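You operate a simulated robot arm through the tools that you are given. There is no shell and no other tool.

The job below is to be done with a simulated robot arm. You get a single attempt, and the scene is never put back.

JOB
Weight the white mat and rub the pencil marks off it.
Fine: grey weight on the mat's edge while you rub; use the white eraser; eraser and weight go back; the mat stays on the mat board. Set down upright: grey weight, white eraser. What is to be rubbed or washed off counts as gone when no trace of it is left.

The check looks at the end state, three seconds after you hand in, the way a careful person would. Anything else that was tipped, shoved, dropped, spilled or broken makes it a failure.

ROBOT AND FRAMES
A 7-joint arm with a two-finger parallel gripper, fixed in place. Base frame: the origin is on the floor under the middle of its stand, x ahead of it, y to its left, z up. Readings come in m, degrees, newtons and seconds.
It reaches about 1.479 m from its shoulder. Its first joint turns from -166.0 to 166.0 degrees. Payload 4.4 kg.
The TCP is the grasp point between the finger pads, 0.023 m short of the fingertips. In the tool frame z runs along the fingers and y along their closing line. The gripper opens to 0.094 m. The fingers are 0.038 m wide and 0.01 m thick; the gripper's body (0.054 by 0.096 m) begins 0.039 m behind the TCP.
Orientation is that of the tool frame in the base frame, as a unit quaternion [w, x, y, z]. With the fingers straight down and closing along the base's y, the tool's x points along the base's -x, its y along +y and its z along -z.

CONTROLS
- The arm moves only by the tool servo_tool. Its argument "moves" is a list of rows, each a list of 6 numbers: the shift along the tool's x, y, z in m, then the turn, a rotation vector about the tool's x, y, z in degrees. In form: [[dx, dy, dz, rx, ry, rz], ...]. A call has 1 to 20 rows; each row shifts and turns the commanded pose from where the row before left it, along the tool's axes as they then stand. "grip" is the gripper command, from -1 (shut) to 1 (fully open), values between in proportion, set as the call begins (left out, the last holds). A row lasts 0.2 s, in which the tool goes at most 0.05 m and 8.6 degrees; a call with a longer step from one row to the next is refused whole, and so is a gripper value outside its range. A pose out of reach is approached as far as the arm can. The call stops where the force on the tool passes 90 N (or 10 N more than at its start, if that is more) or the arm is blocked; 0.2 s more then pass. Each finger travels about 0.072 m/s and halts on what it meets, pressing with about 37 N; the grip force reading is that of the motor and also rises with nothing between the fingers. The clock runs only during rows and for 0.2 s after the last one: add rows that do not move to give the fingers time. It gives the time, the measured TCP pose, the force on the tool (base axes), the opening and the grip force at its end, in the units of the frame above (readings bear some noise), with the torque about the TCP (base axes, N m) and any sound that the robot's microphone picked up.
- Cameras (640 x 400 px; columns grow to the right, rows downward): "scene" is fixed at [0.2125, -0.656, 1.6454]; the picture's right is [0.54, -0.84, 0.00], its down [-0.52, -0.34, -0.79] and it looks along [0.66, 0.43, -0.62] (base axes); focal length 365 px, centre (320, 200). "wrist" rides on the gripper at [0.086, 0.016, -0.074] in the tool frame; the picture's right is [-0.18, 0.98, 0.00], its down [-0.58, -0.11, -0.81] and it looks along [-0.79, -0.15, 0.59] (tool axes); focal length 243 px, centre (320, 200). There is no depth. A picture from a camera that has moved, and an enlarged one, comes with that camera's place and axes in the base frame and with its lens. The place of the scene camera against the robot may be out by one fixed shift of up to 0.018 m in any direction.
- grab_frame(camera): a new picture of that camera. No time passes.
- inspect(camera, box): a new picture of the part [left, top, right, bottom] of that camera's present view, enlarged. No time passes.
- hand_in(): hands the job in; it is judged then, once.

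Nothing tells you positions but the pictures and the camera data. Unless the task says otherwise, let go and move clear before handing in.

The tools are called after ">>>" by a JSON object that holds its "op" and its "data". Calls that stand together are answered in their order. servo_tool: Moves the arm, as the interface text tells. Its arguments: {"type":"object","properties":{"moves":{"type":"array"},"grip":{"type":"number"}},"required":["moves"]} The other tools are called the same way: grab_frame (camera) takes a picture; inspect (camera, box) takes an enlarged picture of a part of a camera's view; hand_in () hands the job in.

At the start:

```text
t: 0.0
tool_pos: [0.5747, -0.3612, 1.1867]
tool_rot: [0.0, 0.0, 1.0, 0.0]
force: [0.1, 0.6, -0.1]
ft_torque: [0.02, -0.02, -0.03]
opening: 0.0942
grip_force: 0.0
```

scene: 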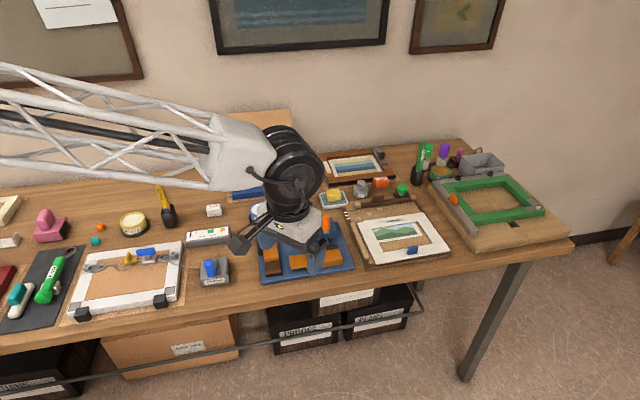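
wrist: 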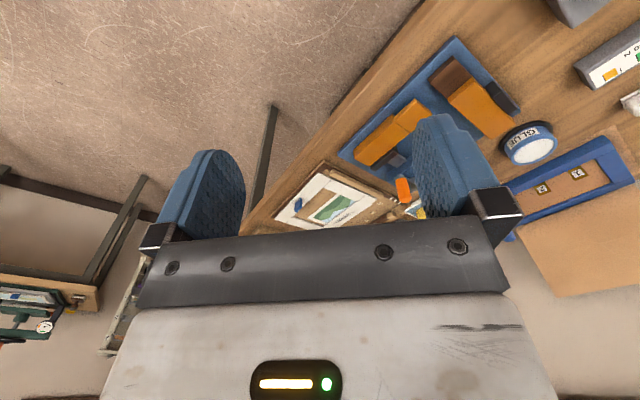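

I see a long workbench with framing things; a white mat with a landscape sits at the right, probably on the mat board. I'll look closer at the pictures before moving.

>>> {"op": "inspect", "data": {"camera": "scene", "box": [320, 140, 480, 280]}}

>>> {"op": "inspect", "data": {"camera": "scene", "box": [180, 160, 340, 300]}}

>>> {"op": "inspect", "data": {"camera": "scene", "box": [0, 180, 200, 340]}}

>>> {"op": "inspect", "data": {"camera": "scene", "box": [400, 120, 580, 260]}}

```text
2.86 times, centred on (400, 210) of scene
camera zoom: at [0.2125, -0.656, 1.6454], right [0.54, -0.84, 0.0], down [-0.52, -0.34, -0.79], along [0.66, 0.43, -0.62], focal length 1042 px, centre (91, 171)
```

zoom: 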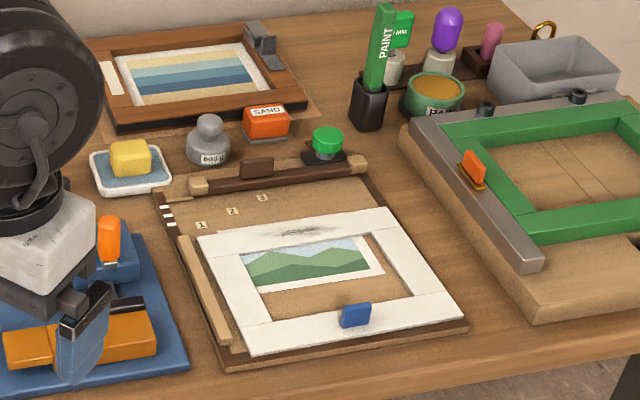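

```text
2.86 times, centred on (260, 230) of scene
camera zoom: at [0.2125, -0.656, 1.6454], right [0.54, -0.84, 0.0], down [-0.52, -0.34, -0.79], along [0.66, 0.43, -0.62], focal length 1042 px, centre (491, 114)
```

zoom: 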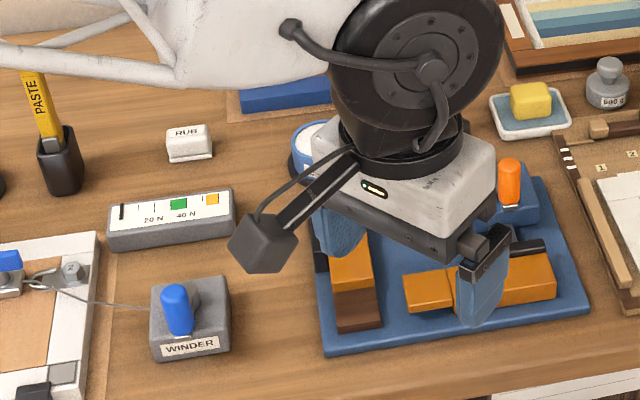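

```text
2.50 times, centred on (100, 260) of scene
camera zoom: at [0.2125, -0.656, 1.6454], right [0.54, -0.84, 0.0], down [-0.52, -0.34, -0.79], along [0.66, 0.43, -0.62], focal length 912 px, centre (870, 50)
```

zoom: 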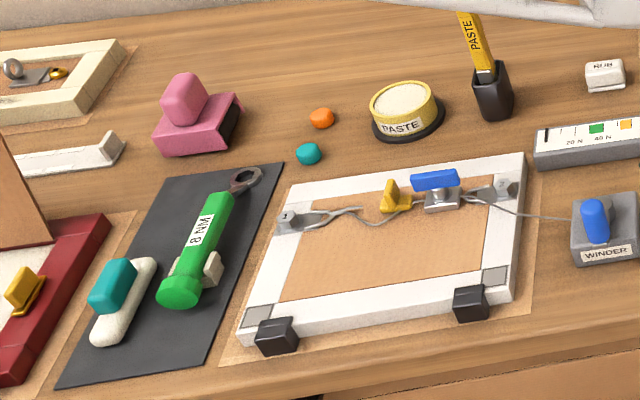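

```text
2.86 times, centred on (490, 190) of scene
camera zoom: at [0.2125, -0.656, 1.6454], right [0.54, -0.84, 0.0], down [-0.52, -0.34, -0.79], along [0.66, 0.43, -0.62], focal length 1042 px, centre (-166, 229)
```

zoom: 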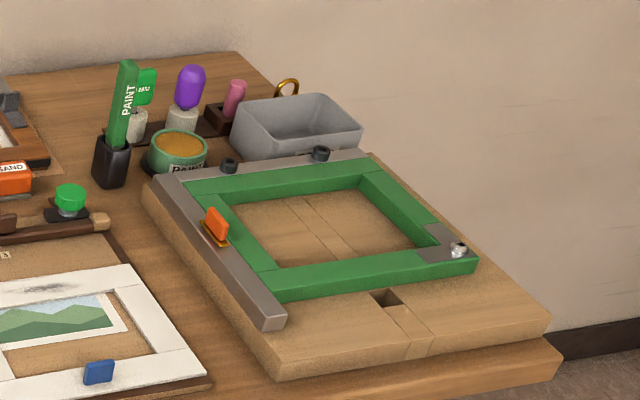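

The white mat with its board lies at about x 1.03, y −0.43; the grey weight and orange sanding block sit behind it, and the white "RUB" eraser is left of the arm. Let me look closer through both cameras before moving.

>>> {"op": "inspect", "data": {"camera": "wrist", "box": [230, 130, 450, 270]}}

>>> {"op": "inspect", "data": {"camera": "wrist", "box": [440, 0, 640, 180]}}

>>> {"op": "inspect", "data": {"camera": "scene", "box": [350, 195, 460, 275]}}

>>> {"op": "inspect", "data": {"camera": "scene", "box": [335, 170, 425, 215]}}

>>> {"op": "inspect", "data": {"camera": "scene", "box": [190, 195, 240, 225]}}

```text
2.86 times, centred on (340, 200) of wrist
camera zoom: at [0.487, -0.3456, 1.2617], right [0.18, 0.98, 0.0], down [0.58, -0.11, 0.81], along [0.79, -0.15, -0.59], focal length 693 px, centre (263, 200)
```

zoom: 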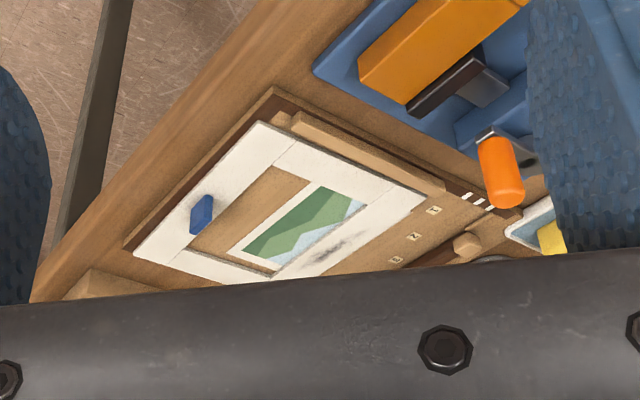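

```text
2.22 times, centred on (540, 90) of wrist
camera zoom: at [0.487, -0.3456, 1.2617], right [0.18, 0.98, 0.0], down [0.58, -0.11, 0.81], along [0.79, -0.15, -0.59], focal length 539 px, centre (-169, 444)
```

zoom: 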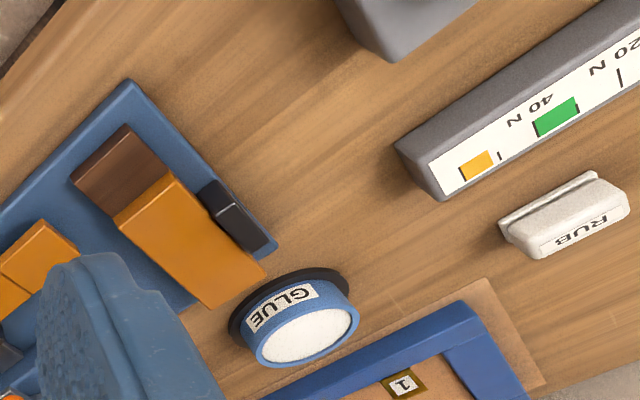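

```text
5.00 times, centred on (405, 235) of scene
camera zoom: at [0.2125, -0.656, 1.6454], right [0.54, -0.84, 0.0], down [-0.52, -0.34, -0.79], along [0.66, 0.43, -0.62], focal length 1823 px, centre (-105, 25)
```

zoom: 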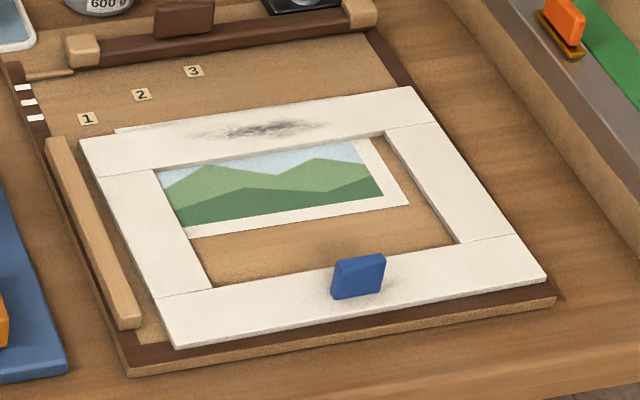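

```text
7.11 times, centred on (380, 192) of scene
camera zoom: at [0.2125, -0.656, 1.6454], right [0.54, -0.84, 0.0], down [-0.52, -0.34, -0.79], along [0.66, 0.43, -0.62], focal length 2593 px, centre (-107, 253)
```

zoom: 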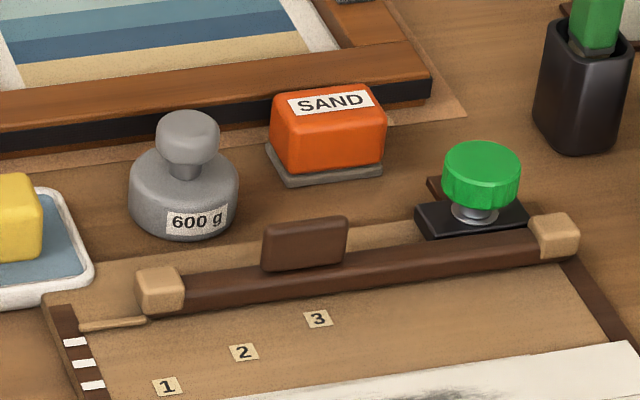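

```text
12.80 times, centred on (215, 210) of scene
camera zoom: at [0.2125, -0.656, 1.6454], right [0.54, -0.84, 0.0], down [-0.52, -0.34, -0.79], along [0.66, 0.43, -0.62], focal length 4667 px, centre (1664, 72)
```

zoom: 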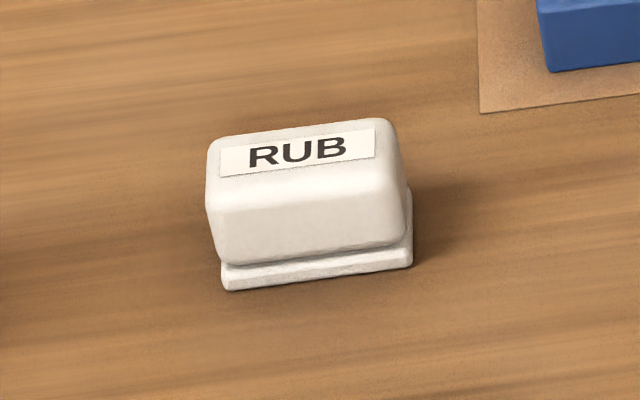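

The mat is a loose white frame with the smudge on its far (back) bar and a blue tab on its front bar; the weight (600 g) stands behind the board and the eraser is a labelled block. I'll move the wrist camera for a better look at the mat to triangulate.

>>> {"op": "servo_tool", "data": {"moves": [[-0.0313, -0.01, -0.016, 0, 0, 0], [-0.0313, -0.01, -0.016, 0, 0, 0], [-0.0313, -0.01, -0.016, 0, 0, 0], [-0.0313, -0.01, -0.016, 0, 0, 0], [0, 0, 0, 0, 0, 0]]}}

>>> {"op": "grab_frame", "data": {"camera": "wrist"}}

>>> {"op": "inspect", "data": {"camera": "wrist", "box": [230, 60, 430, 240]}}

>>> {"op": "grab_frame", "data": {"camera": "scene"}}

```text
t: 1.2
tool_pos: [0.7015, -0.4005, 1.2517]
tool_rot: [0.001, 0.0, 1.0, 0.0]
force: [-1.0, 0.8, 0.3]
ft_torque: [-0.04, -0.02, -0.01]
opening: 0.094
grip_force: 0.0
```

```text
taken
camera wrist: at [0.6134, -0.3853, 1.3268], right [0.18, 0.98, 0.0], down [0.58, -0.11, 0.81], along [0.79, -0.15, -0.59], focal length 243 px, centre (320, 200)
```

wrist: 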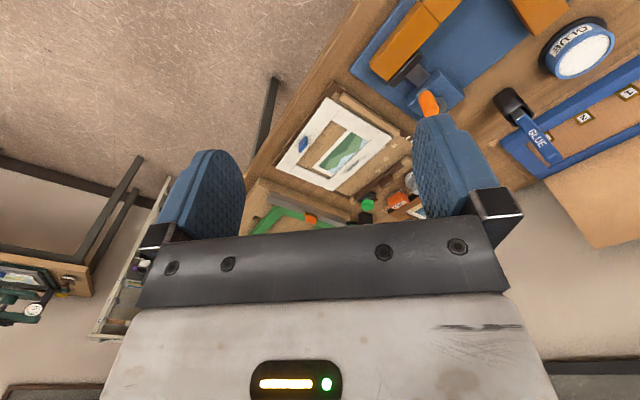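

```text
2.22 times, centred on (330, 150) of wrist
camera zoom: at [0.6134, -0.3853, 1.3268], right [0.18, 0.98, 0.0], down [0.58, -0.11, 0.81], along [0.79, -0.15, -0.59], focal length 539 px, centre (298, 311)
```

zoom: 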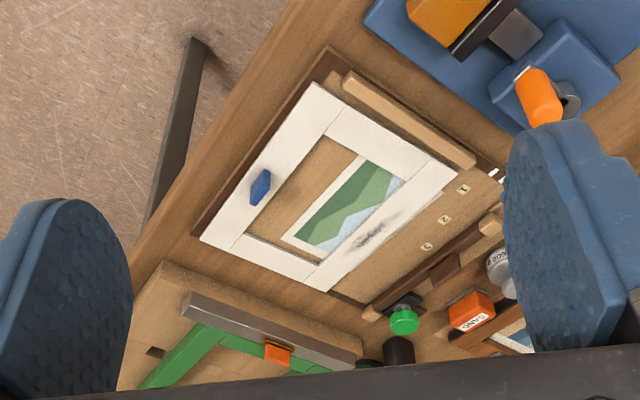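

```text
taken
```

scene: 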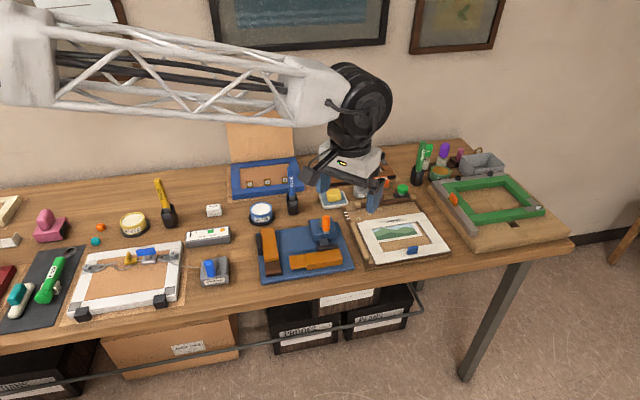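

The mat's centre is near (1.00, −0.43, 0.90), turned 45° in the base frame; the weight is near (1.12, −0.24). I'll move above the back of the board, turned 45°, to view the weight closely.

>>> {"op": "servo_tool", "data": {"moves": [[-0.0398, 0.0115, 0.012, 0, 0, 0], [-0.0398, 0.0115, 0.012, 0, 0, 0], [-0.0398, 0.0115, 0.012, 0, 0, 0], [-0.0398, 0.0115, 0.012, 0, 0, 0], [-0.0398, 0.0115, 0.012, 0, 0, 0], [-0.0398, 0.0115, 0.012, 0, 0, 0], [-0.0398, 0.0115, 0.012, 0, 0, 0], [-0.0398, 0.0115, 0.012, 0, 0, 0], [0, 0, 0, 0, 0, -7.5], [0, 0, 0, 0, 0, -7.5], [0, 0, 0, 0, 0, -7.5], [0, 0, 0, 0, 0, -7.5], [0, 0, 0, 0, 0, -7.5], [0, 0, 0, 0, 0, -7.5], [0, 0, 0, 0, 0, 0]]}}

>>> {"op": "grab_frame", "data": {"camera": "wrist"}}

>>> {"op": "grab_frame", "data": {"camera": "scene"}}

```text
t: 4.4
tool_pos: [1.0183, -0.3106, 1.1559]
tool_rot: [0.0, -0.384, 0.923, -0.001]
force: [-0.3, -0.9, -0.4]
ft_torque: [0.04, 0.01, -0.05]
opening: 0.0939
grip_force: 0.0
```

```text
taken
camera wrist: at [0.9447, -0.3602, 1.2296], right [-0.57, 0.82, 0.0], down [0.49, 0.33, 0.81], along [0.66, 0.46, -0.59], focal length 243 px, centre (320, 200)
```

wrist: 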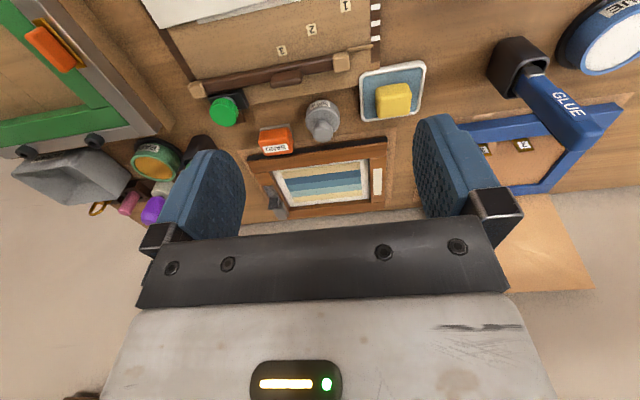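

```text
taken
```

scene: 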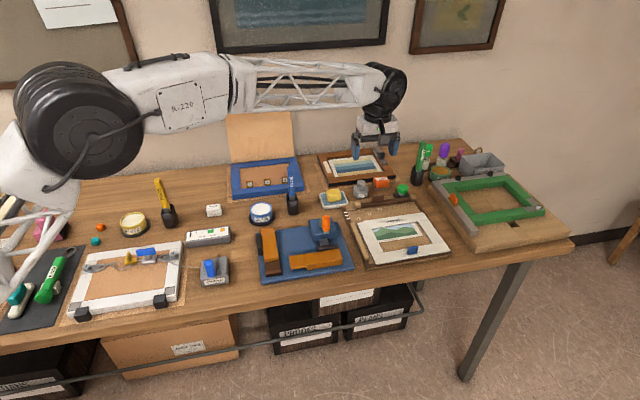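

The weight is in view between the fingers. Zooming in on it and its neighbours.

>>> {"op": "inspect", "data": {"camera": "wrist", "box": [240, 60, 440, 180]}}

>>> {"op": "inspect", "data": {"camera": "scene", "box": [320, 160, 420, 220]}}

>>> {"op": "inspect", "data": {"camera": "wrist", "box": [140, 0, 400, 100]}}

```text
3.20 times, centred on (340, 120) of wrist
camera zoom: at [0.9447, -0.3602, 1.2296], right [-0.57, 0.82, 0.0], down [0.49, 0.33, 0.81], along [0.66, 0.46, -0.59], focal length 776 px, centre (256, 456)
```

zoom: 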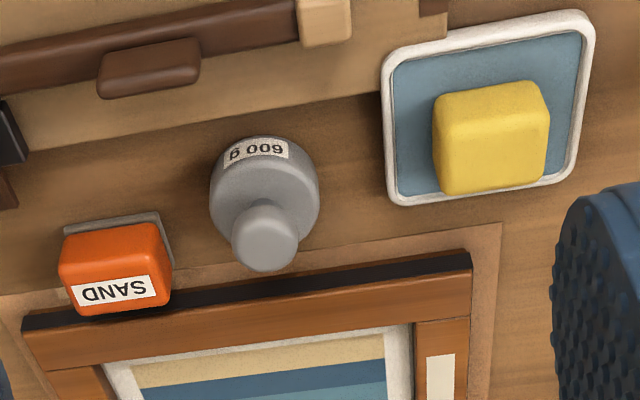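

```text
6.40 times, centred on (370, 190) of scene
camera zoom: at [0.2125, -0.656, 1.6454], right [0.54, -0.84, 0.0], down [-0.52, -0.34, -0.79], along [0.66, 0.43, -0.62], focal length 2333 px, centre (0, 264)
```

zoom: 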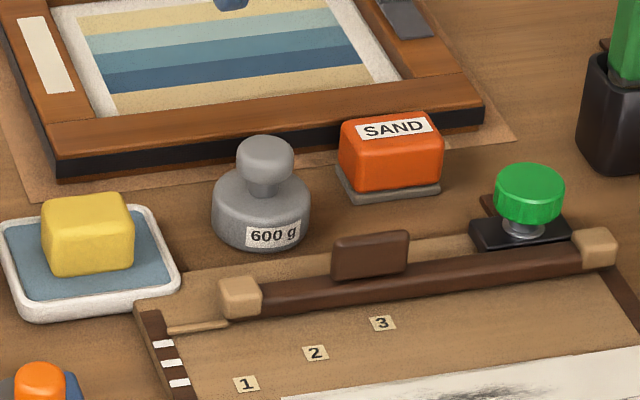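

```text
2.46 times, centred on (270, 50) of wrist
camera zoom: at [0.9447, -0.3602, 1.2296], right [-0.57, 0.82, 0.0], down [0.49, 0.33, 0.81], along [0.66, 0.46, -0.59], focal length 597 px, centre (443, 569)
```

zoom: 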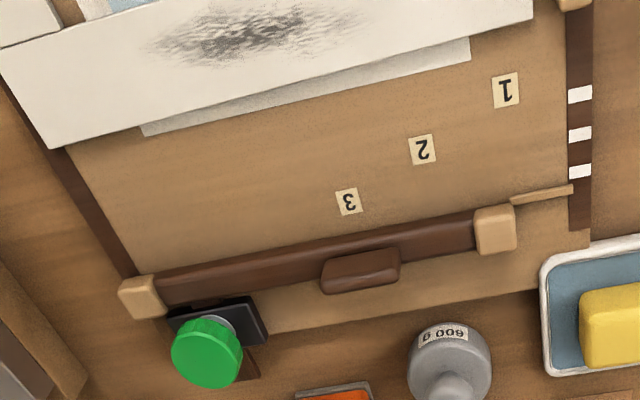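

The weight (about 53 mm body, 32 mm knob) stands at about (1.133, −0.225) between the sponge dish and sanding block; board top is about z 0.909. I'll move above it and check alignment.

>>> {"op": "servo_tool", "data": {"moves": [[-0.0283, -0.0042, 0.0272, 0, 0, 0], [-0.0283, -0.0042, 0.0272, 0, 0, 0], [-0.0283, -0.0042, 0.0272, 0, 0, 0], [-0.0283, -0.0042, 0.0272, 0, 0, 0], [-0.0283, -0.0042, 0.0272, 0, 0, 0], [0, 0, 0, 0, 0, 0]]}}

>>> {"op": "grab_frame", "data": {"camera": "wrist"}}

>>> {"op": "inspect", "data": {"camera": "scene", "box": [310, 130, 430, 220]}}

```text
t: 5.8
tool_pos: [1.1331, -0.2241, 1.0188]
tool_rot: [0.001, -0.383, 0.924, 0.0]
force: [0.6, -0.7, 0.0]
ft_torque: [0.02, -0.02, -0.01]
opening: 0.0938
grip_force: 0.1
```

```text
taken
camera wrist: at [1.0591, -0.274, 1.0931], right [-0.57, 0.82, 0.0], down [0.49, 0.33, 0.81], along [0.67, 0.46, -0.59], focal length 243 px, centre (320, 200)
```

wrist: 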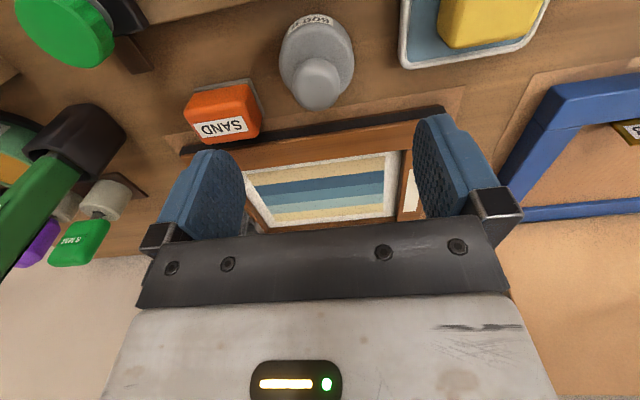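

```text
4.44 times, centred on (370, 175) of scene
camera zoom: at [0.2125, -0.656, 1.6454], right [0.54, -0.84, 0.0], down [-0.52, -0.34, -0.79], along [0.66, 0.43, -0.62], focal length 1620 px, centre (98, 311)
```

zoom: 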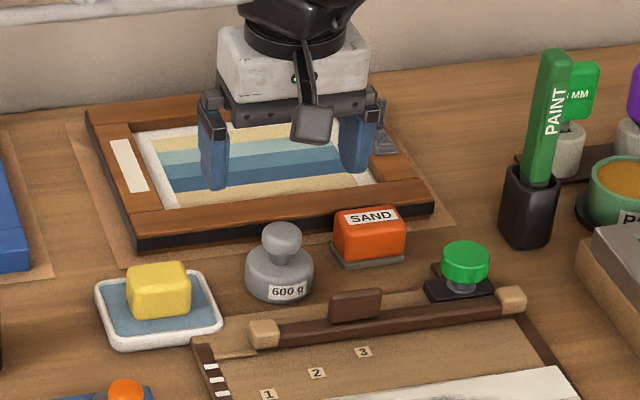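

The gripper now hangs above the weight; I refine its place from this closer view.

>>> {"op": "inspect", "data": {"camera": "wrist", "box": [240, 0, 400, 120]}}

```text
3.33 times, centred on (320, 60) of wrist
camera zoom: at [1.0591, -0.274, 1.0931], right [-0.57, 0.82, 0.0], down [0.49, 0.33, 0.81], along [0.67, 0.46, -0.59], focal length 809 px, centre (320, 667)
```

zoom: 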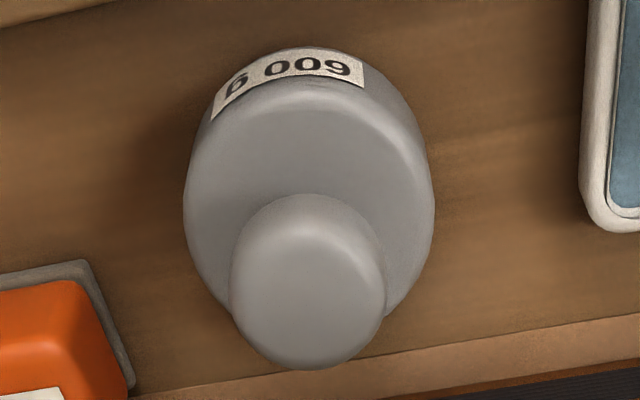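

Weight axis is about (1.134, −0.2265). I'll part-close the gripper to about 60 mm to clear the sanding block, then descend toward the knob.

>>> {"op": "servo_tool", "data": {"moves": [[0.0011, -0.0025, 0, 0, 0, 0], [0, 0, 0, 0, 0, 0], [0, 0, 0.02, 0, 0, 0], [0, 0, 0.02, 0, 0, 0], [0, 0, 0.02, 0, 0, 0], [0, 0, 0, 0, 0, 0]], "grip": 0.28}}

>>> {"op": "grab_frame", "data": {"camera": "wrist"}}

>>> {"op": "inspect", "data": {"camera": "scene", "box": [330, 160, 410, 220]}}

```text
t: 7.2
tool_pos: [1.1318, -0.228, 0.9575]
tool_rot: [0.0, -0.382, 0.924, 0.0]
force: [0.5, -0.4, 0.2]
ft_torque: [0.02, -0.01, 0.02]
opening: 0.0601
grip_force: 0.0
```

```text
taken
camera wrist: at [1.0592, -0.2778, 1.0319], right [-0.56, 0.83, 0.0], down [0.49, 0.33, 0.81], along [0.67, 0.46, -0.59], focal length 243 px, centre (320, 200)
```

wrist: 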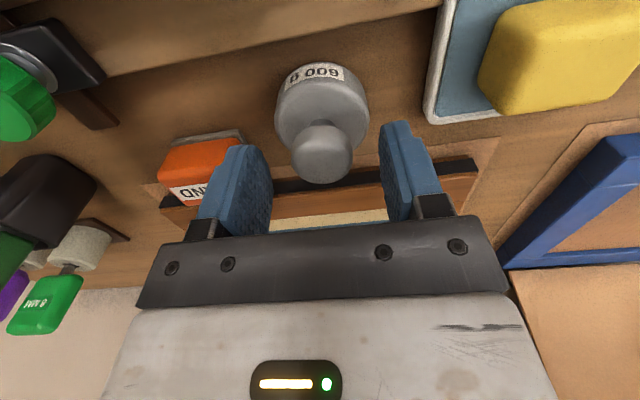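

```text
6.67 times, centred on (370, 190) of scene
camera zoom: at [0.2125, -0.656, 1.6454], right [0.54, -0.84, 0.0], down [-0.52, -0.34, -0.79], along [0.66, 0.43, -0.62], focal length 2431 px, centre (-13, 267)
```

zoom: 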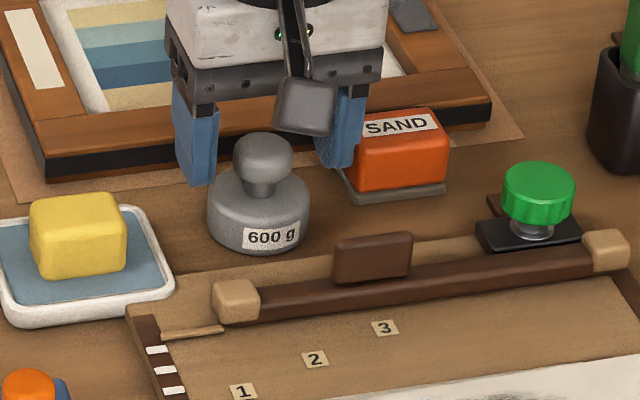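

The knob is centred between the fingers, about 20 mm below the grasp point. Lower 15 mm and close.

>>> {"op": "servo_tool", "data": {"moves": [[0, 0, 0.008, 0, 0, 0], [0, 0, 0.008, 0, 0, 0], [0, 0, 0, 0, 0, 0]]}}

>>> {"op": "inspect", "data": {"camera": "wrist", "box": [200, 60, 440, 240]}}

>>> {"op": "inspect", "data": {"camera": "scene", "box": [340, 165, 400, 210]}}

```text
t: 8.0
tool_pos: [1.1336, -0.2256, 0.9415]
tool_rot: [0.0, -0.383, 0.924, 0.0]
force: [-0.2, 0.9, -0.1]
ft_torque: [-0.05, 0.0, -0.01]
opening: 0.06
grip_force: 0.0
```

```text
2.22 times, centred on (320, 150) of wrist
camera zoom: at [1.0607, -0.2766, 1.0167], right [-0.56, 0.83, 0.0], down [0.49, 0.33, 0.81], along [0.67, 0.46, -0.59], focal length 539 px, centre (320, 311)
```

zoom: 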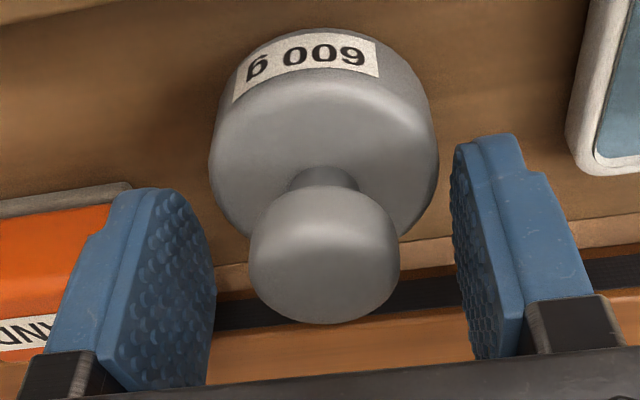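

```text
8.89 times, centred on (370, 188) of scene
camera zoom: at [0.2125, -0.656, 1.6454], right [0.54, -0.84, 0.0], down [-0.52, -0.34, -0.79], along [0.66, 0.43, -0.62], focal length 3241 px, centre (-124, 311)
```

zoom: 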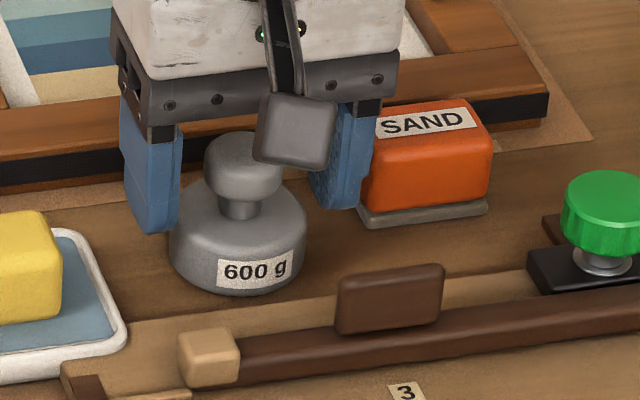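

The fingertips straddle the knob just below it. Closing on the knob now.

>>> {"op": "servo_tool", "data": {"moves": [[0, 0, 0, 0, 0, 0], [0, 0, 0, 0, 0, 0], [0, 0, 0, 0, 0, 0], [0, 0, 0, 0, 0, 0]], "grip": -1}}

>>> {"op": "inspect", "data": {"camera": "wrist", "box": [200, 60, 440, 240]}}

>>> {"op": "inspect", "data": {"camera": "scene", "box": [340, 165, 400, 210]}}

```text
t: 9.0
tool_pos: [1.133, -0.2256, 0.9422]
tool_rot: [0.0, -0.384, 0.924, 0.0]
force: [2.9, 1.0, 1.7]
ft_torque: [0.08, -0.04, 0.0]
opening: 0.0512
grip_force: 36.8
```

```text
2.22 times, centred on (320, 150) of wrist
camera zoom: at [1.0607, -0.2766, 1.0168], right [-0.56, 0.83, 0.0], down [0.49, 0.33, 0.81], along [0.67, 0.46, -0.59], focal length 539 px, centre (320, 311)
```

zoom: 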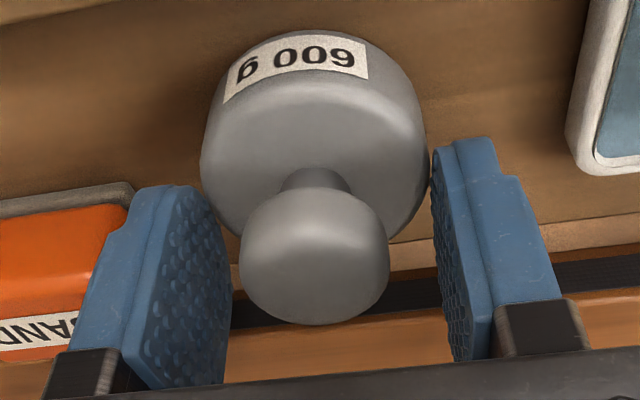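

```text
8.89 times, centred on (370, 188) of scene
camera zoom: at [0.2125, -0.656, 1.6454], right [0.54, -0.84, 0.0], down [-0.52, -0.34, -0.79], along [0.66, 0.43, -0.62], focal length 3241 px, centre (-124, 311)
```

zoom: 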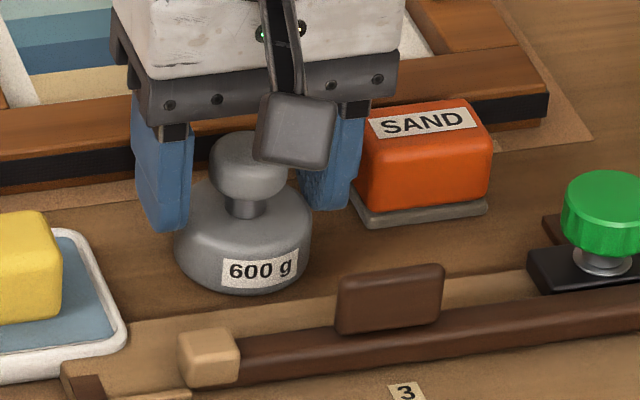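

The fingertips actually closed on the shoulder of the body (51 mm), a shallow hold. I'll reopen slightly, go 12 mm lower and take the body properly.

>>> {"op": "servo_tool", "data": {"moves": [[0, 0, 0, 0, 0, 0], [0, 0, 0, 0, 0, 0], [0, 0, 0.006, 0, 0, 0], [0, 0, 0.006, 0, 0, 0], [0, 0, 0, 0, 0, 0]], "grip": 0.42}}

>>> {"op": "inspect", "data": {"camera": "wrist", "box": [200, 60, 440, 240]}}

>>> {"op": "inspect", "data": {"camera": "scene", "box": [340, 165, 400, 210]}}

```text
t: 10.2
tool_pos: [1.1346, -0.2272, 0.9309]
tool_rot: [0.0, -0.383, 0.924, 0.002]
force: [0.0, -1.1, 0.4]
ft_torque: [-0.04, 0.0, 0.0]
opening: 0.0665
grip_force: 0.0
```

```text
2.22 times, centred on (320, 150) of wrist
camera zoom: at [1.0609, -0.2761, 1.0049], right [-0.56, 0.83, 0.0], down [0.49, 0.33, 0.81], along [0.67, 0.46, -0.59], focal length 539 px, centre (320, 311)
```

zoom: 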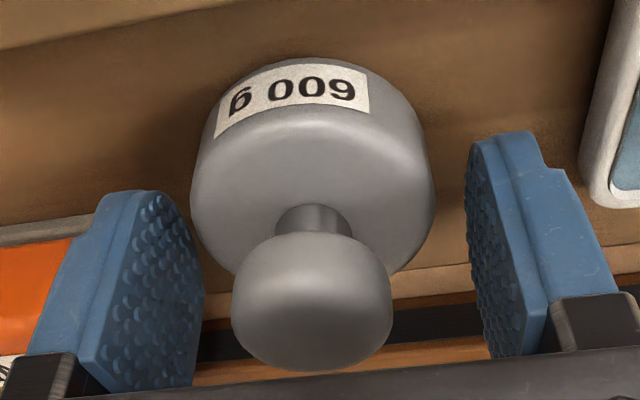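

```text
8.89 times, centred on (370, 188) of scene
camera zoom: at [0.2125, -0.656, 1.6454], right [0.54, -0.84, 0.0], down [-0.52, -0.34, -0.79], along [0.66, 0.43, -0.62], focal length 3241 px, centre (-124, 311)
```

zoom: 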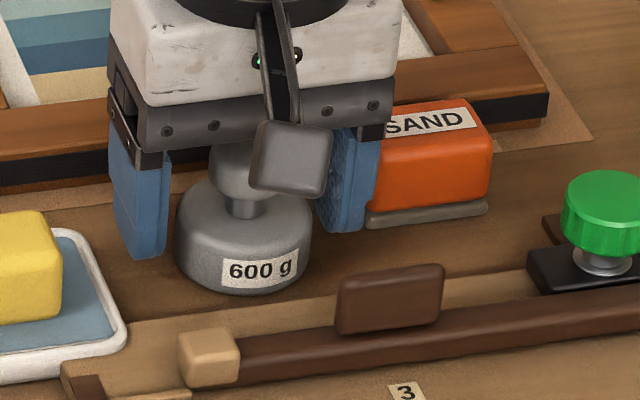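

The fingers straddle the body with clearance from the sanding block. Closing.

>>> {"op": "servo_tool", "data": {"moves": [[0, 0, 0.002, 0, 0, 0], [0, 0, 0, 0, 0, 0], [0, 0, 0, 0, 0, 0], [0, 0, 0, 0, 0, 0]], "grip": -1}}

>>> {"op": "inspect", "data": {"camera": "wrist", "box": [200, 60, 440, 240]}}

>>> {"op": "inspect", "data": {"camera": "scene", "box": [340, 165, 400, 210]}}

```text
t: 11.2
tool_pos: [1.1341, -0.2261, 0.93]
tool_rot: [0.002, -0.383, 0.924, -0.001]
force: [3.2, 4.0, 16.2]
ft_torque: [0.21, 0.4, -0.08]
opening: 0.0511
grip_force: 37.3
```

```text
2.22 times, centred on (320, 150) of wrist
camera zoom: at [1.0609, -0.2763, 1.0043], right [-0.56, 0.83, 0.0], down [0.49, 0.33, 0.81], along [0.67, 0.46, -0.59], focal length 539 px, centre (320, 311)
```

zoom: 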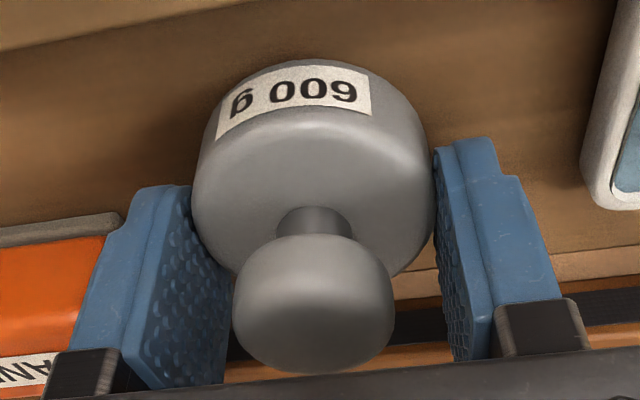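

```text
8.89 times, centred on (370, 188) of scene
camera zoom: at [0.2125, -0.656, 1.6454], right [0.54, -0.84, 0.0], down [-0.52, -0.34, -0.79], along [0.66, 0.43, -0.62], focal length 3241 px, centre (-124, 311)
```

zoom: 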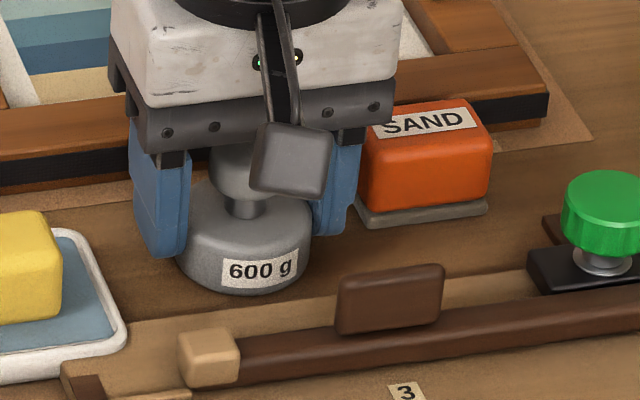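

The weight is held by its body (51 mm), TCP at (1.134, −0.226, 0.930), which I note as its home spot. Now lift straight up and check that it hangs well.

>>> {"op": "servo_tool", "data": {"moves": [[0, 0, -0.015, 0, 0, 0], [0, 0, -0.03, 0, 0, 0], [0, 0, -0.04, 0, 0, 0], [0, 0, -0.04, 0, 0, 0], [0, 0, 0, 0, 0, 0]]}}

>>> {"op": "inspect", "data": {"camera": "wrist", "box": [160, 0, 480, 240]}}

>>> {"op": "inspect", "data": {"camera": "scene", "box": [300, 130, 460, 270]}}

```text
t: 12.4
tool_pos: [1.1349, -0.2272, 1.0564]
tool_rot: [0.0, -0.383, 0.924, 0.0]
force: [0.4, -0.7, -5.9]
ft_torque: [0.04, -0.01, -0.01]
opening: 0.0513
grip_force: 36.7
```

```text
1.67 times, centred on (320, 120) of wrist
camera zoom: at [1.0618, -0.2769, 1.1306], right [-0.56, 0.83, 0.0], down [0.49, 0.33, 0.81], along [0.67, 0.46, -0.59], focal length 404 px, centre (320, 333)
```

zoom: 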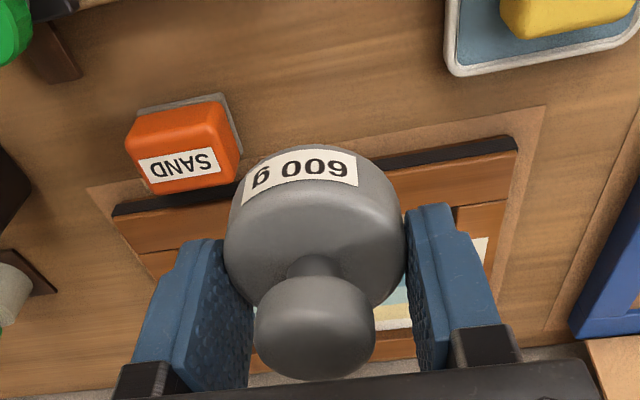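

```text
2.86 times, centred on (380, 200) of scene
camera zoom: at [0.2125, -0.656, 1.6454], right [0.54, -0.84, 0.0], down [-0.52, -0.34, -0.79], along [0.66, 0.43, -0.62], focal length 1042 px, centre (149, 200)
```

zoom: 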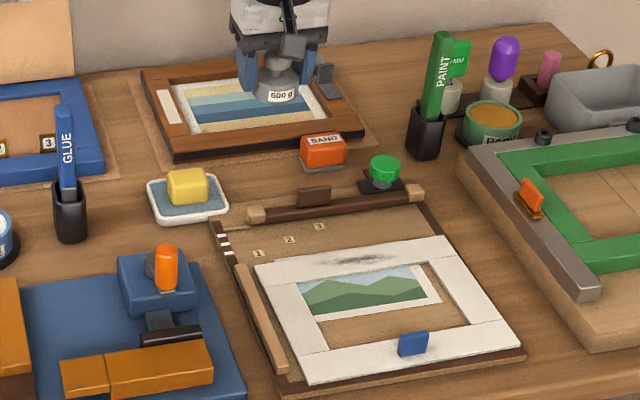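

The weight hangs level (about 6 N). Next I carry it to above the mat's back-right corner, about (1.101, −0.454), where it will hold the mat in line with the rubbing direction.

>>> {"op": "servo_tool", "data": {"moves": [[0.03075, -0.0227, 0.0, 0, 0, 0], [0.03075, -0.0227, 0.0, 0, 0, 0], [0.03075, -0.0227, 0.0, 0, 0, 0], [0.03075, -0.0227, 0.0, 0, 0, 0], [0.03075, -0.0227, 0.0, 0, 0, 0], [0.03075, -0.0227, 0.0, 0, 0, 0], [0, 0, 0.02, 0, 0, 0], [0, 0, 0, 0, 0, 0]]}}

>>> {"op": "grab_frame", "data": {"camera": "wrist"}}

>>> {"op": "inspect", "data": {"camera": "scene", "box": [340, 160, 470, 275]}}

```text
t: 14.2
tool_pos: [1.0997, -0.4548, 1.0318]
tool_rot: [0.0, -0.383, 0.924, 0.0]
force: [0.0, -0.9, -6.3]
ft_torque: [0.02, -0.02, 0.06]
opening: 0.0513
grip_force: 36.7
```

```text
taken
camera wrist: at [1.0258, -0.5044, 1.1079], right [-0.56, 0.83, 0.0], down [0.49, 0.33, 0.81], along [0.67, 0.46, -0.59], focal length 243 px, centre (320, 200)
```

wrist: 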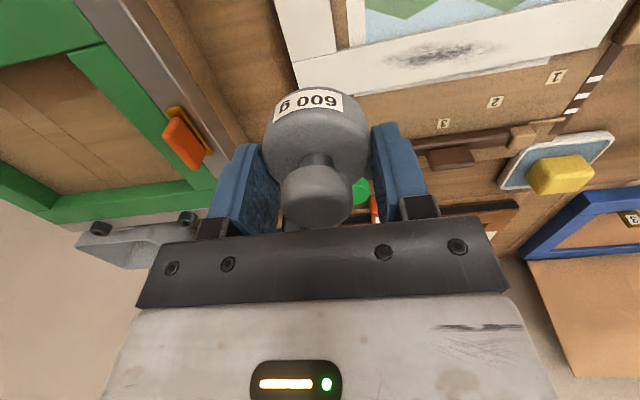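

```text
3.48 times, centred on (405, 218) of scene
camera zoom: at [0.2125, -0.656, 1.6454], right [0.54, -0.84, 0.0], down [-0.52, -0.34, -0.79], along [0.66, 0.43, -0.62], focal length 1268 px, centre (24, 139)
```

zoom: 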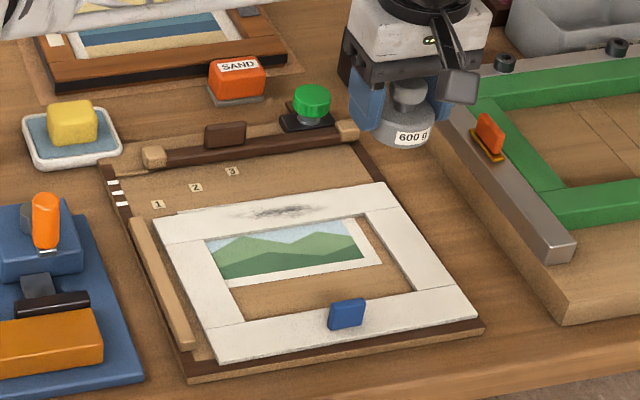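

Checking the corner position more exactly in an enlarged view.

>>> {"op": "inspect", "data": {"camera": "wrist", "box": [250, 0, 450, 120]}}

>>> {"op": "inspect", "data": {"camera": "scene", "box": [410, 180, 470, 225]}}

```text
3.20 times, centred on (350, 60) of wrist
camera zoom: at [1.0258, -0.5044, 1.1079], right [-0.56, 0.83, 0.0], down [0.49, 0.33, 0.81], along [0.67, 0.46, -0.59], focal length 776 px, centre (224, 648)
```

zoom: 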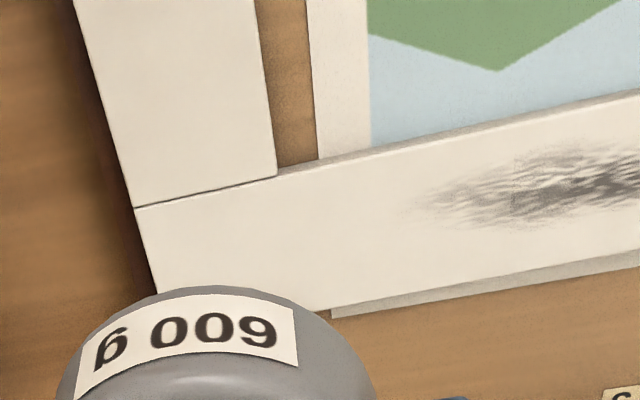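

```text
8.89 times, centred on (440, 202) of scene
camera zoom: at [0.2125, -0.656, 1.6454], right [0.54, -0.84, 0.0], down [-0.52, -0.34, -0.79], along [0.66, 0.43, -0.62], focal length 3241 px, centre (-747, 178)
```

zoom: 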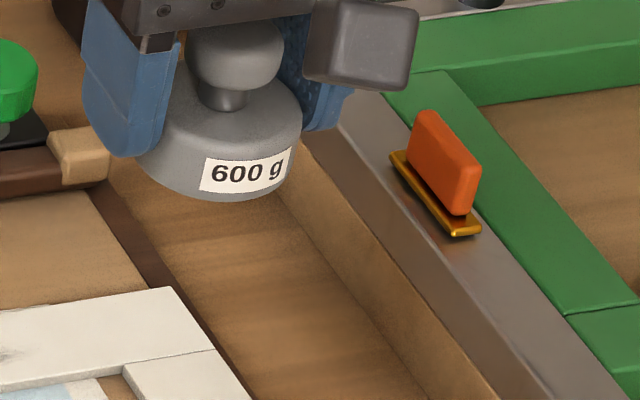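

The corner estimate agrees (≈1.135, −0.447; bars 35 mm wide), so the weight will sit on the corner, about 19 mm from the right edge and 29 mm from the back edge. Descending.

>>> {"op": "servo_tool", "data": {"moves": [[0, 0, 0.02, 0, 0, 0], [0, 0, 0.02, 0, 0, 0], [0, 0, 0.015, 0, 0, 0], [0, 0, 0.01, 0, 0, 0], [0, 0, 0, 0, 0, 0]]}}

>>> {"op": "inspect", "data": {"camera": "wrist", "box": [160, 0, 480, 240]}}

>>> {"op": "inspect", "data": {"camera": "scene", "box": [380, 180, 460, 240]}}

```text
t: 15.4
tool_pos: [1.0982, -0.4521, 0.9694]
tool_rot: [0.0, -0.382, 0.924, 0.0]
force: [-0.2, -0.4, -5.9]
ft_torque: [0.02, -0.03, 0.01]
opening: 0.0512
grip_force: 37.0
```

```text
1.67 times, centred on (320, 120) of wrist
camera zoom: at [1.0262, -0.5035, 1.0439], right [-0.56, 0.83, 0.0], down [0.49, 0.33, 0.81], along [0.67, 0.46, -0.59], focal length 404 px, centre (320, 333)
```

zoom: 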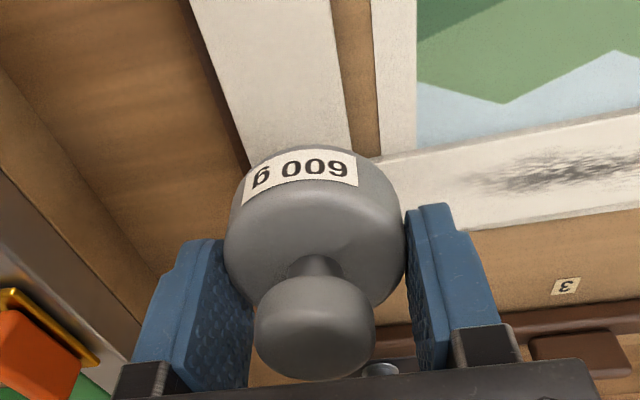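

```text
6.67 times, centred on (420, 210) of scene
camera zoom: at [0.2125, -0.656, 1.6454], right [0.54, -0.84, 0.0], down [-0.52, -0.34, -0.79], along [0.66, 0.43, -0.62], focal length 2431 px, centre (-347, 133)
```

zoom: 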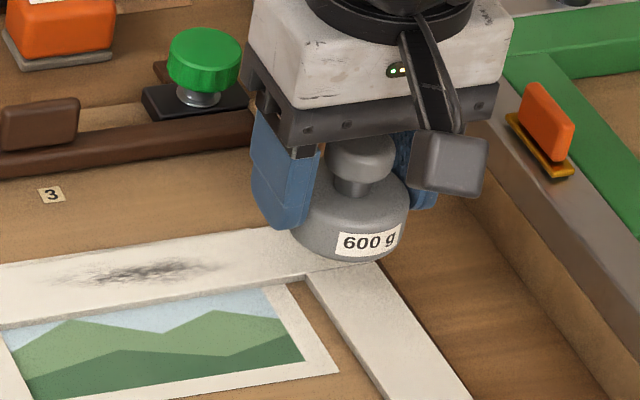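

The weight is over the back-right corner. Lowering the last bit in small steps.

>>> {"op": "servo_tool", "data": {"moves": [[0, 0, 0.005, 0, 0, 0], [0, 0, 0.005, 0, 0, 0], [0, 0, 0, 0, 0, 0]]}}

>>> {"op": "servo_tool", "data": {"moves": [[0, 0, 0.003, 0, 0, 0], [0, 0, 0, 0, 0, 0]]}}

```text
t: 16.2
tool_pos: [1.0981, -0.4545, 0.9578]
tool_rot: [0.0, -0.383, 0.924, 0.0]
force: [-0.9, -0.4, -5.7]
ft_torque: [0.04, -0.07, 0.0]
opening: 0.0517
grip_force: 37.1
```

```text
t: 16.8
tool_pos: [1.0997, -0.4549, 0.9559]
tool_rot: [0.0, -0.383, 0.924, 0.0]
force: [0.1, -0.4, -4.8]
ft_torque: [-0.03, -0.03, 0.01]
opening: 0.0513
grip_force: 37.1
```

>>> {"op": "servo_tool", "data": {"moves": [[0, 0, 0.002, 0, 0, 0], [0, 0, 0, 0, 0, 0]]}}

```text
t: 17.4
tool_pos: [1.0989, -0.4536, 0.9549]
tool_rot: [0.0, -0.383, 0.924, 0.0]
force: [-0.3, 0.0, -5.9]
ft_torque: [0.0, -0.04, -0.01]
opening: 0.0512
grip_force: 37.1
```

No contact yet; continuing in 2 mm steps.

>>> {"op": "servo_tool", "data": {"moves": [[0, 0, 0.002, 0, 0, 0], [0, 0, 0, 0, 0, 0]]}}

>>> {"op": "inspect", "data": {"camera": "scene", "box": [400, 190, 440, 220]}}

```text
t: 18.0
tool_pos: [1.0992, -0.4548, 0.9522]
tool_rot: [0.0, -0.383, 0.924, -0.001]
force: [0.5, 0.2, -5.9]
ft_torque: [0.02, -0.01, -0.01]
opening: 0.0515
grip_force: 36.9
```

```text
13.33 times, centred on (420, 205) of scene
camera zoom: at [0.2125, -0.656, 1.6454], right [0.54, -0.84, 0.0], down [-0.52, -0.34, -0.79], along [0.66, 0.43, -0.62], focal length 4861 px, centre (-1013, 133)
```

zoom: 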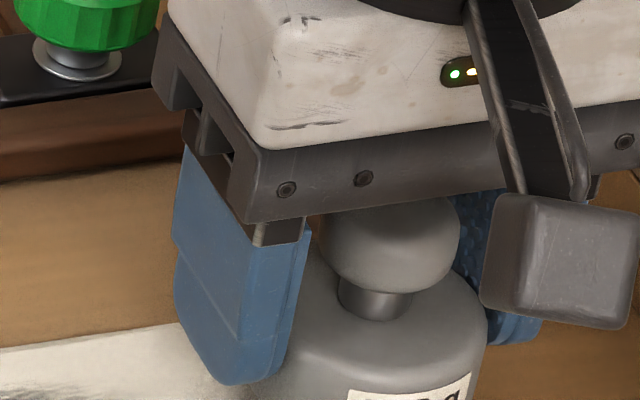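

>>> {"op": "servo_tool", "data": {"moves": [[0, 0, 0.002, 0, 0, 0], [0, 0, 0, 0, 0, 0]]}}

>>> {"op": "inspect", "data": {"camera": "scene", "box": [400, 200, 440, 230]}}

```text
t: 18.6
tool_pos: [1.0999, -0.4535, 0.9509]
tool_rot: [-0.001, -0.383, 0.924, 0.0]
force: [0.7, 0.3, -5.5]
ft_torque: [0.05, -0.02, 0.02]
opening: 0.0515
grip_force: 37.2
```

```text
13.33 times, centred on (420, 215) of scene
camera zoom: at [0.2125, -0.656, 1.6454], right [0.54, -0.84, 0.0], down [-0.52, -0.34, -0.79], along [0.66, 0.43, -0.62], focal length 4861 px, centre (-1013, 0)
```

zoom: 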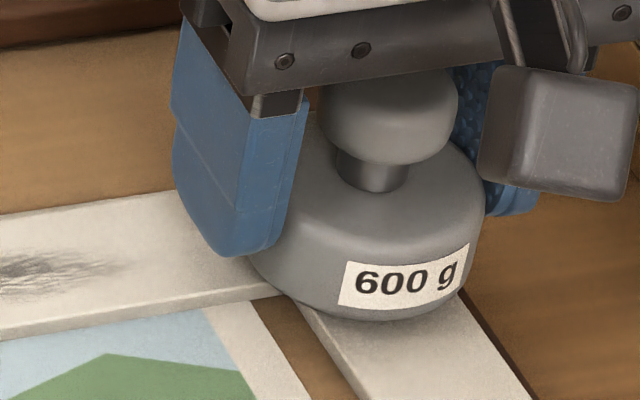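

Almost down; continuing.

>>> {"op": "servo_tool", "data": {"moves": [[0, 0, 0.002, 0, 0, 0], [0, 0, 0, 0, 0, 0]]}}

```text
t: 19.2
tool_pos: [1.1007, -0.4536, 0.9483]
tool_rot: [0.0, -0.383, 0.924, 0.0]
force: [0.6, -0.2, -5.5]
ft_torque: [0.03, -0.02, 0.03]
opening: 0.0513
grip_force: 37.4
```

>>> {"op": "servo_tool", "data": {"moves": [[0, 0, 0.002, 0, 0, 0], [0, 0, 0, 0, 0, 0]]}}

>>> {"op": "inspect", "data": {"camera": "scene", "box": [400, 200, 440, 230]}}

```text
t: 19.8
tool_pos: [1.1002, -0.4544, 0.947]
tool_rot: [0.001, -0.383, 0.924, 0.0]
force: [-0.5, 0.5, -5.7]
ft_torque: [0.04, -0.02, 0.0]
opening: 0.0511
grip_force: 37.2
```

```text
13.33 times, centred on (420, 215) of scene
camera zoom: at [0.2125, -0.656, 1.6454], right [0.54, -0.84, 0.0], down [-0.52, -0.34, -0.79], along [0.66, 0.43, -0.62], focal length 4861 px, centre (-1013, 0)
```

zoom: 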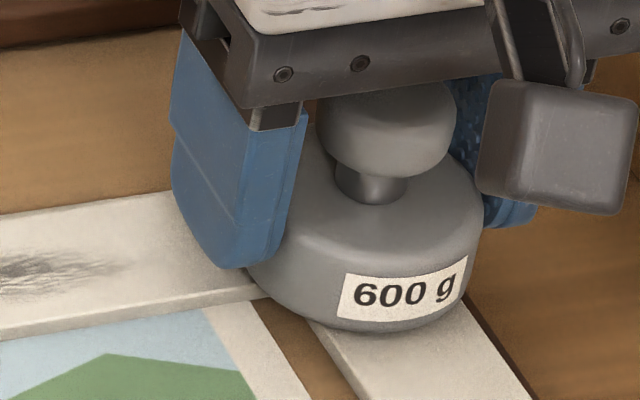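

Still hanging free; keep lowering by 2 mm.

>>> {"op": "servo_tool", "data": {"moves": [[0, 0, 0.002, 0, 0, 0], [0, 0, 0, 0, 0, 0]]}}

```text
t: 20.4
tool_pos: [1.1009, -0.4532, 0.9463]
tool_rot: [-0.001, -0.382, 0.924, 0.0]
force: [-0.8, -0.8, 0.9]
ft_torque: [0.05, 0.13, -0.01]
opening: 0.0512
grip_force: 37.2
```

Contact with the mat at TCP z ≈ 0.946. Releasing gently.

>>> {"op": "servo_tool", "data": {"moves": [[0, 0, 0, 0, 0, 0], [0, 0, 0, 0, 0, 0], [0, 0, 0, 0, 0, 0]], "grip": 0.42}}

>>> {"op": "inspect", "data": {"camera": "scene", "box": [380, 190, 460, 250]}}

>>> {"op": "inspect", "data": {"camera": "wrist", "box": [160, 0, 480, 240]}}

```text
t: 21.2
tool_pos: [1.1008, -0.4551, 0.9443]
tool_rot: [0.0, -0.383, 0.924, -0.001]
force: [-0.2, 0.2, -0.5]
ft_torque: [0.01, 0.01, -0.02]
opening: 0.0666
grip_force: 0.1
```

```text
6.67 times, centred on (420, 220) of scene
camera zoom: at [0.2125, -0.656, 1.6454], right [0.54, -0.84, 0.0], down [-0.52, -0.34, -0.79], along [0.66, 0.43, -0.62], focal length 2431 px, centre (-347, 67)
```

zoom: 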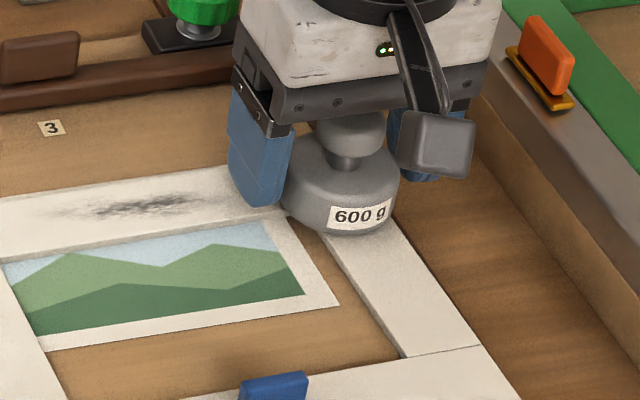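

```text
1.67 times, centred on (320, 120) of wrist
camera zoom: at [1.0269, -0.5035, 1.0189], right [-0.56, 0.83, 0.0], down [0.49, 0.33, 0.81], along [0.67, 0.46, -0.59], focal length 404 px, centre (320, 333)
```

zoom: 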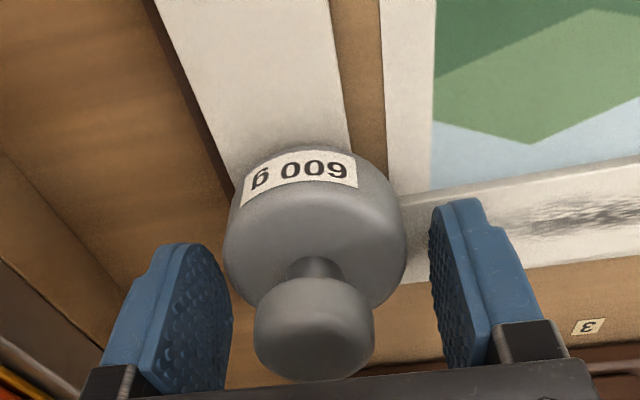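

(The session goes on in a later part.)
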